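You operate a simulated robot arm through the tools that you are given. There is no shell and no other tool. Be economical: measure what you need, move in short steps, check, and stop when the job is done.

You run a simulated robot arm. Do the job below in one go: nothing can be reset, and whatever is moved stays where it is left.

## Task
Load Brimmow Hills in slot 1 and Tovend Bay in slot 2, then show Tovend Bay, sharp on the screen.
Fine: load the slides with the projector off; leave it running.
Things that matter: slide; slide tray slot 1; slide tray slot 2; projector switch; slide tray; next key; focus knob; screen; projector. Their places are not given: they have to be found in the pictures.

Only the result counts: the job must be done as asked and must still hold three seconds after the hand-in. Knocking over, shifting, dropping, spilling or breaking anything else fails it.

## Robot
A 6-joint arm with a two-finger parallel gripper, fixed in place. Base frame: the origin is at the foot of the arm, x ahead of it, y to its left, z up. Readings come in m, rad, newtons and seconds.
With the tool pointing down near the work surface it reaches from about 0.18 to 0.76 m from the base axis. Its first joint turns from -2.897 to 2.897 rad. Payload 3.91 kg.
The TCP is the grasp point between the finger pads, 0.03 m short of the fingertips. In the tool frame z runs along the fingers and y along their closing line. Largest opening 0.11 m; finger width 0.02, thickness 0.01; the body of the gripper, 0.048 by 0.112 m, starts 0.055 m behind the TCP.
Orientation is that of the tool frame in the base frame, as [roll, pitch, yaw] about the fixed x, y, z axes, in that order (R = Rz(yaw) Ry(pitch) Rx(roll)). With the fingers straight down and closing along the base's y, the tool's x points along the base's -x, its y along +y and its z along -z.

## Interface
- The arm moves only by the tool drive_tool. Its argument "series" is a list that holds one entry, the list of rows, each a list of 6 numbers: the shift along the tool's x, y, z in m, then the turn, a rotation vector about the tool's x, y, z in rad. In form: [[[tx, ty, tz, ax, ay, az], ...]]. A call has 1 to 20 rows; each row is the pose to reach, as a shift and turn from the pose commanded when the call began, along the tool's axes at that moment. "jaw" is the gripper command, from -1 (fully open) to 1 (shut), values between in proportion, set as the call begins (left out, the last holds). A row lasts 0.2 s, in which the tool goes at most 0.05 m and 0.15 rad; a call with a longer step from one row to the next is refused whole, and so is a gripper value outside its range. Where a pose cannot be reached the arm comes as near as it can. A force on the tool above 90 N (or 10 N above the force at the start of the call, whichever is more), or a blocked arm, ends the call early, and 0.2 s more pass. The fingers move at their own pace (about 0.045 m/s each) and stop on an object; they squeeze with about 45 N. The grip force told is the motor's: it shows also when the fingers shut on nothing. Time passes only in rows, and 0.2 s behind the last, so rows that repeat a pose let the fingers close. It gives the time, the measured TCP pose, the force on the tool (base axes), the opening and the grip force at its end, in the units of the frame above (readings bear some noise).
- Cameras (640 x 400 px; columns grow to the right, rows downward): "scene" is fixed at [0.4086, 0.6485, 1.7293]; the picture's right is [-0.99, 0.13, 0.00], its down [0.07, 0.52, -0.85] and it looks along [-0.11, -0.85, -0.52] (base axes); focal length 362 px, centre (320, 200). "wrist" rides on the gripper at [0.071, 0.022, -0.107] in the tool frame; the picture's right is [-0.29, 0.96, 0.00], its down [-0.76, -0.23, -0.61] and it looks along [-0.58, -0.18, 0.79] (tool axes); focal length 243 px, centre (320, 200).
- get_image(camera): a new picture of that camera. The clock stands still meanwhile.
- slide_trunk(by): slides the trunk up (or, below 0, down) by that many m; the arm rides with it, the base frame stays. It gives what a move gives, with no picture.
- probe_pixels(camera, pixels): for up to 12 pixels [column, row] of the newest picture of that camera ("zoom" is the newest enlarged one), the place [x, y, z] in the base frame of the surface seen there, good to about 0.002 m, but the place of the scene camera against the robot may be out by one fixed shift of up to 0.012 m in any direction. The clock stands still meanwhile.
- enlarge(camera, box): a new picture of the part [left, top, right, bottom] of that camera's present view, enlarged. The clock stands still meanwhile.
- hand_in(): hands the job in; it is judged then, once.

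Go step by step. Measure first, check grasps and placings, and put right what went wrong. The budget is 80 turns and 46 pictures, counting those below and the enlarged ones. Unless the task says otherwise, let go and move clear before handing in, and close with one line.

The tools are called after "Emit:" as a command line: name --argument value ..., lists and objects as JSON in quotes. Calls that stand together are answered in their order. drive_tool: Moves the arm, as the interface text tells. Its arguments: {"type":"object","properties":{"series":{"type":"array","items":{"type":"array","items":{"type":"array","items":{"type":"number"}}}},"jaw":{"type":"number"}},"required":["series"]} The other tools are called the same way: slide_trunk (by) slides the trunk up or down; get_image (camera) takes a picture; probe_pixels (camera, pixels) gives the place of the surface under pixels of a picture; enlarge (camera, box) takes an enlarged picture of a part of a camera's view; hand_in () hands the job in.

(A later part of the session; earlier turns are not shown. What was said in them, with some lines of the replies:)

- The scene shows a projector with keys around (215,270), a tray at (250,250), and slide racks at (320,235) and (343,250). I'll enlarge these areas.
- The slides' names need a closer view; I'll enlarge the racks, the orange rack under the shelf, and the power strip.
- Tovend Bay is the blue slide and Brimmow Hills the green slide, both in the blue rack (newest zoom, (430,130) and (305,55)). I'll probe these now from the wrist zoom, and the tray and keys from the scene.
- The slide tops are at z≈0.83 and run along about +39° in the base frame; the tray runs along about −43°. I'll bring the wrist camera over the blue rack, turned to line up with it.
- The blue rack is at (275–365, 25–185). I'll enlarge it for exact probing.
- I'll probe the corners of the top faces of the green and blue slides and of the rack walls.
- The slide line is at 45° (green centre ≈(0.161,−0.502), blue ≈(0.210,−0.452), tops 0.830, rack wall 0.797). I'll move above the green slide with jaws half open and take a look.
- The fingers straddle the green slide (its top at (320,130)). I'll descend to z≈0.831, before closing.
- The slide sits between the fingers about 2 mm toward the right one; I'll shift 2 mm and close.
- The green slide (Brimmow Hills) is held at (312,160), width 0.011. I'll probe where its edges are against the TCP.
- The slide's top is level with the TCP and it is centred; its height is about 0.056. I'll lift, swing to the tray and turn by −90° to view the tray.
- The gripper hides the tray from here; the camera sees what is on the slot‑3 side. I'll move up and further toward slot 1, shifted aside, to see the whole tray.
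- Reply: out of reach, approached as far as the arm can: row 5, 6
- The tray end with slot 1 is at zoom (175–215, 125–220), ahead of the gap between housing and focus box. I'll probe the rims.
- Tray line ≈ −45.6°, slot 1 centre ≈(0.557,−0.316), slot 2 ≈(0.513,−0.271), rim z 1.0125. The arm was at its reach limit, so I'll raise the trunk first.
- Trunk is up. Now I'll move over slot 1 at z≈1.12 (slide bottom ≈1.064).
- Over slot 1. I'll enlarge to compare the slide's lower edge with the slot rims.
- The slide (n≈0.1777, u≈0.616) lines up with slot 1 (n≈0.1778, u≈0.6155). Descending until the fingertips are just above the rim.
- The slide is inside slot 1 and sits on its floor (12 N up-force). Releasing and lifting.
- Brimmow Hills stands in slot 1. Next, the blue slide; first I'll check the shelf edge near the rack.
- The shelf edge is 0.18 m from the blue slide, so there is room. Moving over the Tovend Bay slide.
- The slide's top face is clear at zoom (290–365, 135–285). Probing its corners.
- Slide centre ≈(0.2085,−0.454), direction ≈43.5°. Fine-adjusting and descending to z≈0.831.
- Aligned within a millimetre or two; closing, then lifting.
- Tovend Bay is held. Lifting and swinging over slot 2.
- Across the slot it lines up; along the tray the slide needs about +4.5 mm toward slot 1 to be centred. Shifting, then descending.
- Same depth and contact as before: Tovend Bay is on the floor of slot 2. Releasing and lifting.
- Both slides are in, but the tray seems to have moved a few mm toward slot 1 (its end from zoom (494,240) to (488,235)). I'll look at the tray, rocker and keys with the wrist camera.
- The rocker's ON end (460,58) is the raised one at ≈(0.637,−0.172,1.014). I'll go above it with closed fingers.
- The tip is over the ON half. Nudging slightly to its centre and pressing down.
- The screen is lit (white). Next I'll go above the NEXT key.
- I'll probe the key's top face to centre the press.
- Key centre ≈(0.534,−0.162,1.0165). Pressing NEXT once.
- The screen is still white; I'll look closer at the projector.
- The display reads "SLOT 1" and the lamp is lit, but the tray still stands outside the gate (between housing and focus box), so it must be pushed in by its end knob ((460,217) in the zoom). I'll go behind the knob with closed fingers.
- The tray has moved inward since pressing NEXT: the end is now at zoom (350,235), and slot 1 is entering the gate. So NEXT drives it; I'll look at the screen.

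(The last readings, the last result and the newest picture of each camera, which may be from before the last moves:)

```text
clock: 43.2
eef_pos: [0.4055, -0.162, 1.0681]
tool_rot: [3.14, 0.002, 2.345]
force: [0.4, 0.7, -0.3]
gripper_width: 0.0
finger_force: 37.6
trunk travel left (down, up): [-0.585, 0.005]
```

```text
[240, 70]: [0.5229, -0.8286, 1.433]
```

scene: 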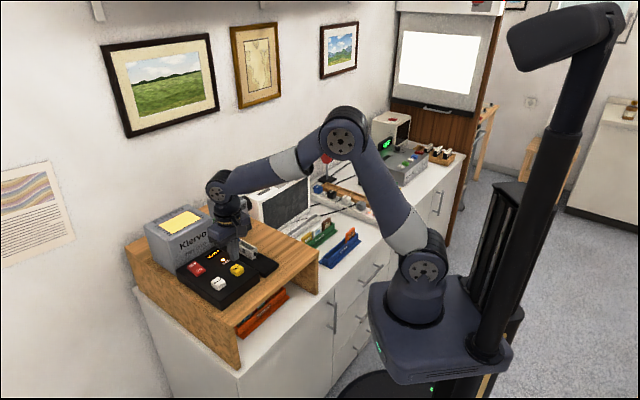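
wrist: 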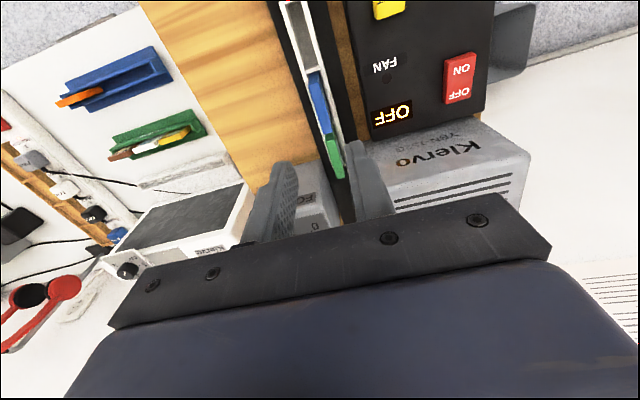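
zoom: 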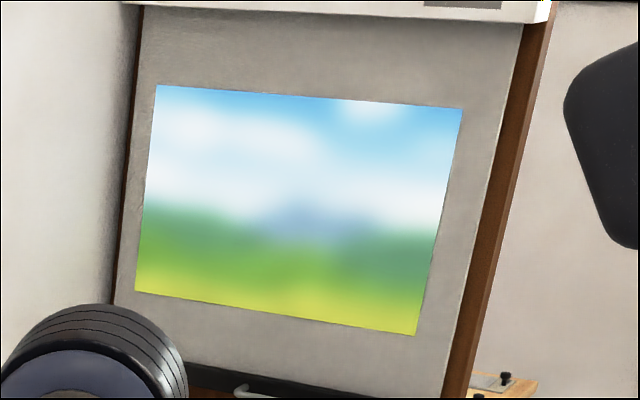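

Slot 1's picture (blurred green hills) is on screen, so one more NEXT press is needed. Returning to the key and pressing it the same way.

Emit:
drive_tool --series '[[[0, 0, -0.015, 0, 0, 0], [-0.03, 0.03, -0.015, 0, 0, 0], [-0.06, 0.06, -0.015, 0, 0, 0], [-0.09, 0.0916, -0.01, 0, 0, 0], [-0.09, 0.0916, -0.005, 0, 0, 0], [-0.09, 0.0916, 0.015, 0, 0, 0], [-0.09, 0.0916, 0.024, 0, 0, 0], [-0.09, 0.0916, 0.029, 0, 0, 0], [-0.09, 0.0916, 0.029, 0, 0, 0], [-0.09, 0.0916, 0.01, 0, 0, 0], [-0.09, 0.0916, -0.04, 0, 0, 0], [-0.09, 0.0916, -0.08, 0, 0, 0], [-0.09, 0.0916, -0.11, 0, 0, 0], [-0.09, 0.0916, -0.11, 0, 0, 0], [-0.09, 0.0916, -0.11, 0, 0, 0]]]'

Emit:
get_image --camera "scene"

Emit:
get_image --camera "wrist"

```text
clock: 46.4
eef_pos: [0.5358, -0.1612, 1.1801]
tool_rot: [3.141, 0.003, 2.347]
force: [-0.1, 0.4, 1.2]
gripper_width: 0.0002
finger_force: 38.2
trunk travel left (down, up): [-0.585, 0.005]
```

```text
11 pictures are left
```

scene: 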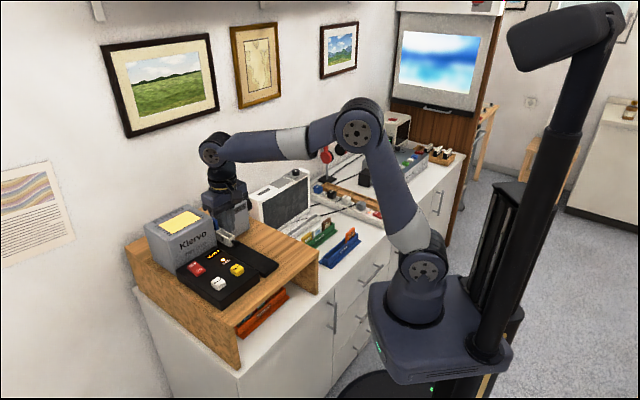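

```text
10 pictures are left
```

wrist: 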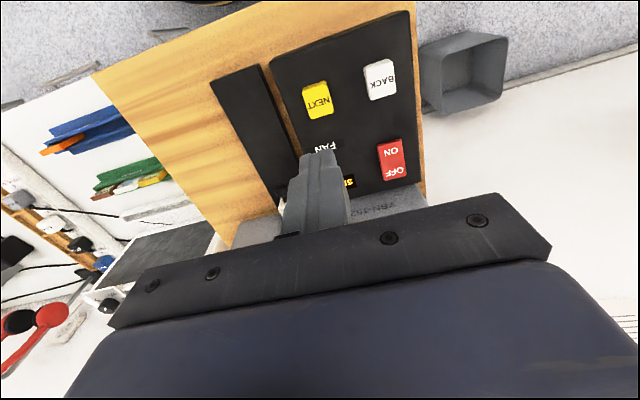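

Slot 2 (blue, blurred) is on screen. Now the focus knob: I'll bring the wrist camera over it, turned so that it sees the knob.

Emit:
drive_tool --series '[[[0, 0, -0.02, 0, 0, -0.1], [-0.013, -0.008, -0.03, 0, 0, -0.24], [-0.026, -0.016, -0.03, 0, 0, -0.38], [-0.04, -0.024, -0.03, 0, 0, -0.52], [-0.053, -0.032, -0.03, 0, 0, -0.66], [-0.066, -0.04, -0.03, 0, 0, -0.8], [-0.08, -0.048, -0.03, 0, 0, -0.94], [-0.094, -0.057, -0.03, 0, 0, -1.08], [-0.108, -0.065, -0.03, 0, 0, -1.22], [-0.122, -0.074, -0.03, 0, 0, -1.36], [-0.136, -0.082, -0.03, 0, 0, -1.5], [-0.15, -0.09, -0.03, 0, 0, -1.64], [-0.163, -0.098, -0.03, 0, 0, -1.78], [-0.174, -0.105, -0.03, 0, 0, -1.91], [-0.1836, -0.1113, -0.025, 0, 0, -2.036], [-0.1836, -0.1113, -0.02, 0, 0, -2.036]]]' --jaw -0.1

Emit:
get_image --camera "wrist"

```text
clock: 49.8
eef_pos: [0.5846, -0.3704, 1.1999]
tool_rot: [-3.139, -0.002, -1.902]
force: [-0.7, -0.3, 0.0]
gripper_width: 0.0607
finger_force: 0.1
trunk travel left (down, up): [-0.585, 0.005]
```

```text
9 pictures are left
```

wrist: 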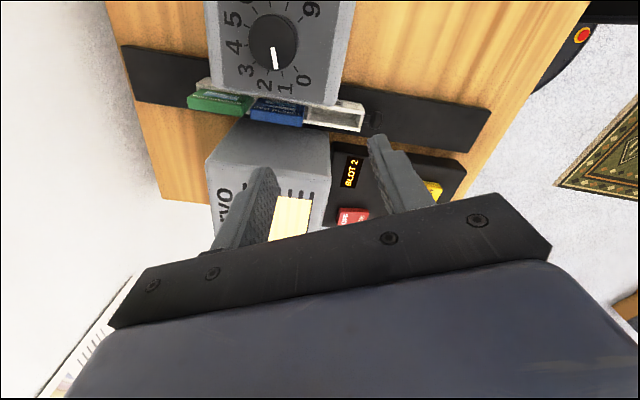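

The knob is at (273,42), pointing at about 1.5; display says SLOT 2. I'll probe its centre and top height.

Emit:
probe_pixels --camera "wrist" --pixels '[[250, 40], [273, 20], [297, 38], [272, 38], [274, 68], [273, 60], [262, 50], [228, 90], [335, 90], [315, 60], [260, 30], [285, 30]]'

```text
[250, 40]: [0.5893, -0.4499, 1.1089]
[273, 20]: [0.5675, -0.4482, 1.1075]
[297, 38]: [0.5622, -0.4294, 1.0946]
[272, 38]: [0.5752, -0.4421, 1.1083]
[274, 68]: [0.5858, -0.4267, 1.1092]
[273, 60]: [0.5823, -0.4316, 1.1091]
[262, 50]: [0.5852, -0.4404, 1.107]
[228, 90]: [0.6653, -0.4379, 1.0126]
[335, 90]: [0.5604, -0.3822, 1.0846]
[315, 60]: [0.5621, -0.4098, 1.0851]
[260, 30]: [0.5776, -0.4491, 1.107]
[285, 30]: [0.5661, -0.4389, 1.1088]
```

Knob centre ≈(0.576,−0.440), top z 1.108, box top 1.085, diameter ≈0.033. Moving over it and lowering with open jaws to TCP z≈1.124.

Emit:
drive_tool --series '[[[0.02, -0.004, 0.02, 0, 0, 0], [0.045, -0.01, 0.04, 0, 0, 0], [0.0686, -0.0145, 0.045, 0, 0, 0], [0.0686, -0.0145, 0.045, 0, 0, 0]]]' --jaw -0.25

Emit:
get_image --camera "wrist"

```text
clock: 50.8
eef_pos: [0.5652, -0.4347, 1.1531]
tool_rot: [-3.138, -0.002, -1.902]
force: [-0.1, 0.5, 0.4]
gripper_width: 0.0688
finger_force: 0.1
out of reach, approached as far as the arm can: row 3, 4
trunk travel left (down, up): [-0.585, 0.005]
```

```text
8 pictures are left
```

wrist: 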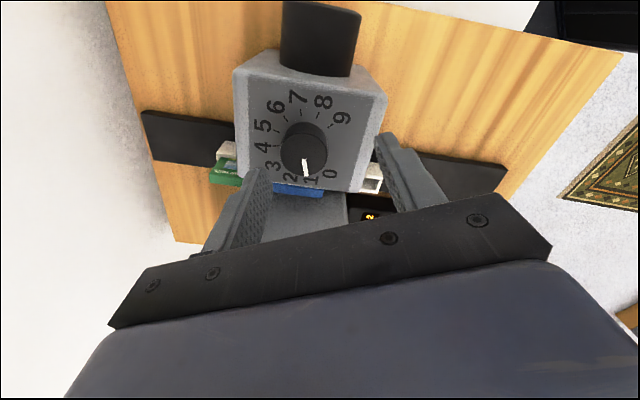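

Reach ended at r≈0.713 for this height; lower down it extends more. I'll re-probe the knob from this closer picture and raise the trunk the last bit.

Emit:
probe_pixels --camera "wrist" --pixels '[[304, 152], [283, 150], [325, 150], [304, 175], [304, 138], [306, 160], [313, 172], [290, 168], [322, 135]]'

Emit:
slide_trunk --by 0.005

```text
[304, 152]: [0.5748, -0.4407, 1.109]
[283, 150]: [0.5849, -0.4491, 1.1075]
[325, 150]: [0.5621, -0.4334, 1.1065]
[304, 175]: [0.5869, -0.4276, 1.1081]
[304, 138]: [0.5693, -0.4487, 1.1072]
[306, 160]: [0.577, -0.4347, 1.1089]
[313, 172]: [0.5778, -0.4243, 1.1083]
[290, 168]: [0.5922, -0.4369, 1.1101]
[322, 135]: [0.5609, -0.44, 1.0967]
```

```text
clock: 51.4
eef_pos: [0.5658, -0.4346, 1.1577]
tool_rot: [-3.136, -0.002, -1.902]
force: [-0.7, 0.8, 0.1]
gripper_width: 0.0689
finger_force: 0.0
trunk travel left (down, up): [-0.59, 0.0]
```

Knob centre refined to ≈(0.5765,−0.4385). Lowering straight down first and reading where the arm ends up. Tip height after this stays above the knob base.

Emit:
drive_tool --series '[[[0, 0, 0.015, 0, 0, 0], [0, 0, 0.03, 0, 0, 0], [0, 0, 0.03, 0, 0, 0]]]'

```text
clock: 52.1
eef_pos: [0.5652, -0.4346, 1.1285]
tool_rot: [-3.135, -0.002, -1.902]
force: [0.0, 0.4, -0.5]
gripper_width: 0.0687
finger_force: 0.0
trunk travel left (down, up): [-0.59, 0.0]
```

The command equals the measured pose, so I'll shift −12 mm along the closing line to centre on the knob.

Emit:
drive_tool --series '[[[0, -0.006, 0.002, 0, 0, 0], [0, -0.012, 0.004, 0, 0, 0], [0, -0.012, 0.004, 0, 0, 0]]]'

```text
clock: 53.0
eef_pos: [0.5768, -0.4378, 1.1242]
tool_rot: [-3.135, -0.002, -1.903]
force: [-0.3, -0.2, 0.2]
gripper_width: 0.0688
finger_force: 0.0
trunk travel left (down, up): [-0.59, 0.0]
```

On the knob. Closing on it, then turning clockwise by ~0.55 rad to see how the picture changes.

Emit:
drive_tool --series '[[[0, 0, 0, 0, 0, 0], [0, 0, 0, 0, 0, 0], [0, 0, 0, 0, 0, 0], [0, 0, 0, 0, 0, 0], [0, 0, 0, 0, 0, 0]]]' --jaw 1

Emit:
drive_tool --series '[[[0, 0, 0, 0, 0, 0.11], [0, 0, 0, 0, 0, 0.22], [0, 0, 0, 0, 0, 0.33], [0, 0, 0, 0, 0, 0.44], [0, 0, 0, 0, 0, 0.55], [0, 0, 0, 0, 0, 0.55]]]'

Emit:
enlarge --camera "scene" --box '[380, 10, 510, 110]'

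```text
clock: 54.1
eef_pos: [0.5764, -0.4382, 1.1244]
tool_rot: [-3.134, -0.004, -1.903]
force: [10.0, -4.9, 3.7]
gripper_width: 0.0331
finger_force: 45.0
trunk travel left (down, up): [-0.59, 0.0]
```

```text
clock: 55.5
eef_pos: [0.577, -0.437, 1.1252]
tool_rot: [-3.134, 0.003, -2.454]
force: [8.8, -8.2, 8.6]
gripper_width: 0.0331
finger_force: 45.1
trunk travel left (down, up): [-0.59, 0.0]
```

```text
4.00 times, centred on (445, 60) of scene
```

zoom: 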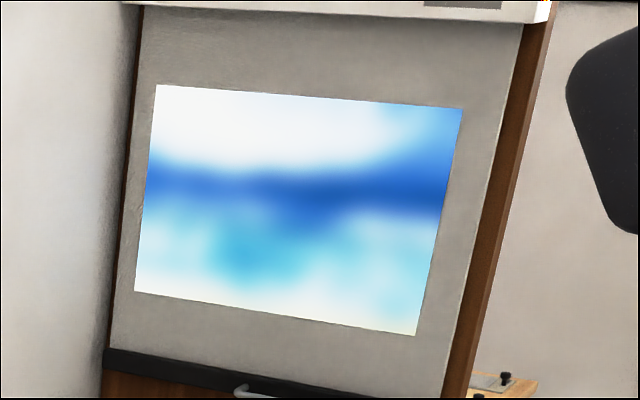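

Still blurred (band edges soft). Turning a further 1.0 rad clockwise and comparing.

Emit:
drive_tool --series '[[[0, 0, 0, 0, 0, 0.13], [0, 0, 0, 0, 0, 0.26], [0, 0, 0, 0, 0, 0.39], [0, 0, 0, 0, 0, 0.52], [0, 0, 0, 0, 0, 0.65], [0, 0, 0, 0, 0, 0.78], [0, 0, 0, 0, 0, 0.9], [0, 0, 0, 0, 0, 1.0], [0, 0, 0, 0, 0, 1.0]]]'

Emit:
enlarge --camera "scene" --box '[380, 10, 510, 110]'

```text
clock: 57.5
eef_pos: [0.5762, -0.4378, 1.1245]
tool_rot: [-3.141, 0.007, 2.831]
force: [7.6, -4.2, 12.1]
gripper_width: 0.033
finger_force: 44.7
trunk travel left (down, up): [-0.59, 0.0]
```

```text
4.00 times, centred on (445, 60) of scene
```

zoom: 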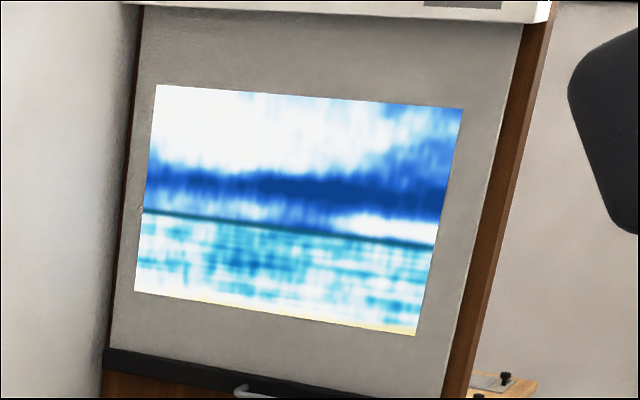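

Much sharper, so the direction is right. Turning another 0.25 rad.

Emit:
drive_tool --series '[[[0, 0, 0, 0, 0, 0.1], [0, 0, 0, 0, 0, 0.2], [0, 0, 0, 0, 0, 0.25], [0, 0, 0, 0, 0, 0.25]]]'

Emit:
enlarge --camera "scene" --box '[380, 10, 510, 110]'

```text
clock: 58.5
eef_pos: [0.577, -0.4365, 1.1238]
tool_rot: [-3.141, 0.01, 2.58]
force: [7.2, -3.6, 13.5]
gripper_width: 0.033
finger_force: 45.1
trunk travel left (down, up): [-0.59, 0.0]
```

```text
4.00 times, centred on (445, 60) of scene
```

zoom: 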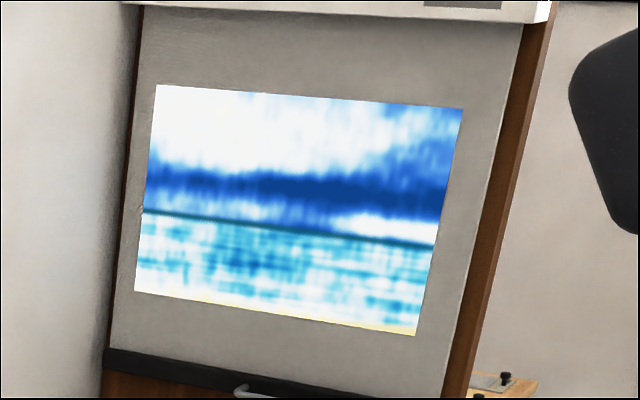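

The picture looks the same as 0.25 rad ago, so the sharpest point is probably between. Turning back 0.125 rad.

Emit:
drive_tool --series '[[[0, 0, 0, 0, 0, -0.06], [0, 0, 0, 0, 0, -0.125], [0, 0, 0, 0, 0, -0.125]]]'

Emit:
enlarge --camera "scene" --box '[380, 10, 510, 110]'

```text
clock: 59.4
eef_pos: [0.5767, -0.4371, 1.1236]
tool_rot: [-3.14, 0.01, 2.706]
force: [7.0, -1.9, 9.3]
gripper_width: 0.0332
finger_force: 45.4
trunk travel left (down, up): [-0.59, 0.0]
```

```text
4.00 times, centred on (445, 60) of scene
```

zoom: 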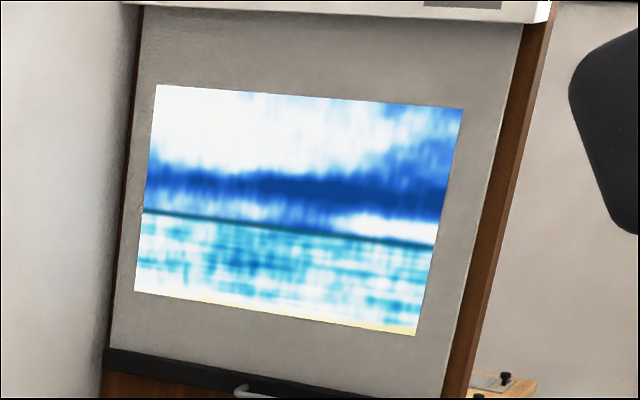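

All three look alike, so the picture changes in steps or this is the sharp band. I'll turn further (+0.42 rad) to see whether it gets sharper or worse.

Emit:
drive_tool --series '[[[0, 0, 0, 0, 0, 0.12], [0, 0, 0, 0, 0, 0.24], [0, 0, 0, 0, 0, 0.36], [0, 0, 0, 0, 0, 0.42], [0, 0, 0, 0, 0, 0.42]]]'

Emit:
enlarge --camera "scene" --box '[380, 10, 510, 110]'

```text
clock: 60.5
eef_pos: [0.5768, -0.4368, 1.1242]
tool_rot: [3.14, 0.006, 2.286]
force: [8.1, 0.2, 7.4]
gripper_width: 0.033
finger_force: 45.7
trunk travel left (down, up): [-0.59, 0.0]
```

```text
4.00 times, centred on (445, 60) of scene
```

zoom: 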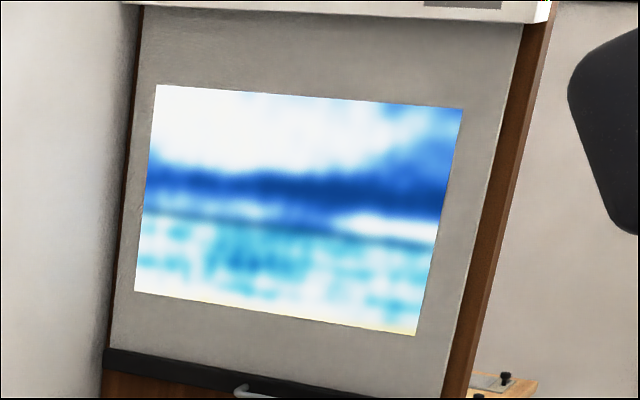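

Blurrier there, so the sharp band includes yaw 2.58–2.83. Turning back to its verified middle (2.706).

Emit:
drive_tool --series '[[[0, 0, 0, 0, 0, -0.12], [0, 0, 0, 0, 0, -0.24], [0, 0, 0, 0, 0, -0.36], [0, 0, 0, 0, 0, -0.42], [0, 0, 0, 0, 0, -0.42]]]'

```text
clock: 61.8
eef_pos: [0.5767, -0.4375, 1.1243]
tool_rot: [-3.141, 0.008, 2.705]
force: [8.6, -0.2, 12.3]
gripper_width: 0.0337
finger_force: 45.0
trunk travel left (down, up): [-0.59, 0.0]
```

Releasing the knob and backing off upward and inward.

Emit:
drive_tool --series '[[[0, 0, 0, 0, 0, 0], [0, 0, 0, 0, 0, 0], [0, 0, 0, 0, 0, 0], [0, 0, 0, 0, 0, 0]]]' --jaw -0.25

Emit:
drive_tool --series '[[[0.002, 0, -0.012, 0, 0, 0], [0.008, 0, -0.03, 0, 0, 0], [0.03, 0, -0.06, 0, 0, 0], [0.07, 0, -0.08, 0, 0, 0], [0.11, 0, -0.1, 0, 0, 0], [0.15, 0, -0.11, 0, 0, 0], [0.15, 0, -0.11, 0, 0, 0]]]'

Emit:
get_image --camera "scene"

Emit:
enlarge --camera "scene" --box '[380, 10, 510, 110]'

```text
clock: 62.8
eef_pos: [0.5762, -0.4379, 1.1234]
tool_rot: [-3.141, 0.007, 2.707]
force: [0.2, 0.3, -0.1]
gripper_width: 0.0686
finger_force: 0.0
trunk travel left (down, up): [-0.59, 0.0]
```

```text
clock: 64.3
eef_pos: [0.4399, -0.3735, 1.232]
tool_rot: [-3.139, 0.005, 2.706]
force: [0.1, -0.9, 0.7]
gripper_width: 0.0688
finger_force: 0.1
trunk travel left (down, up): [-0.59, 0.0]
```

```text
2 pictures are left
```

scene: 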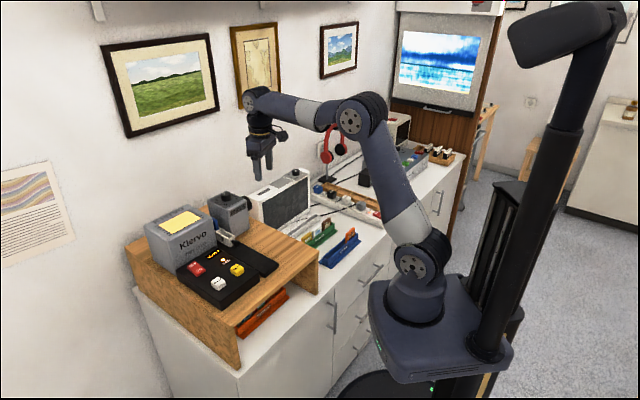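

```text
4.00 times, centred on (445, 60) of scene
```

zoom: 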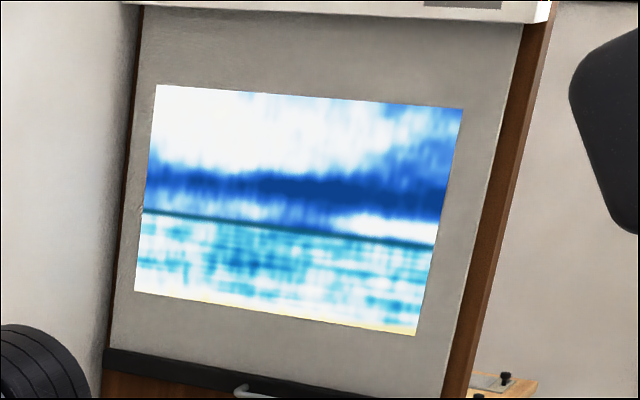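

The screen holds the sharp picture after release. One last look at the projector and slides.

Emit:
enlarge --camera "scene" --box '[130, 180, 290, 300]'

```text
3.33 times, centred on (210, 240) of scene
```

zoom: 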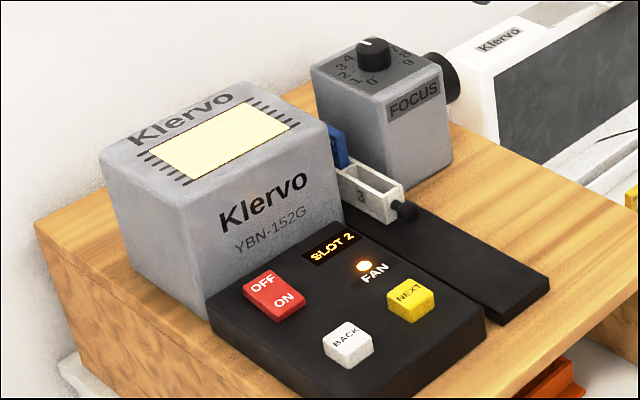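

The display reads SLOT 2, the lamp and fan are on, the blue slide is in the gate, and the arm is clear, so I'm handing in.

Emit:
hand_in

```text
The job is handed in.
```

I loaded Brimmow Hills in slot 1 and Tovend Bay in slot 2 with the projector off. The projector is now running, with Tovend Bay on the screen at the sharpest focus I found.
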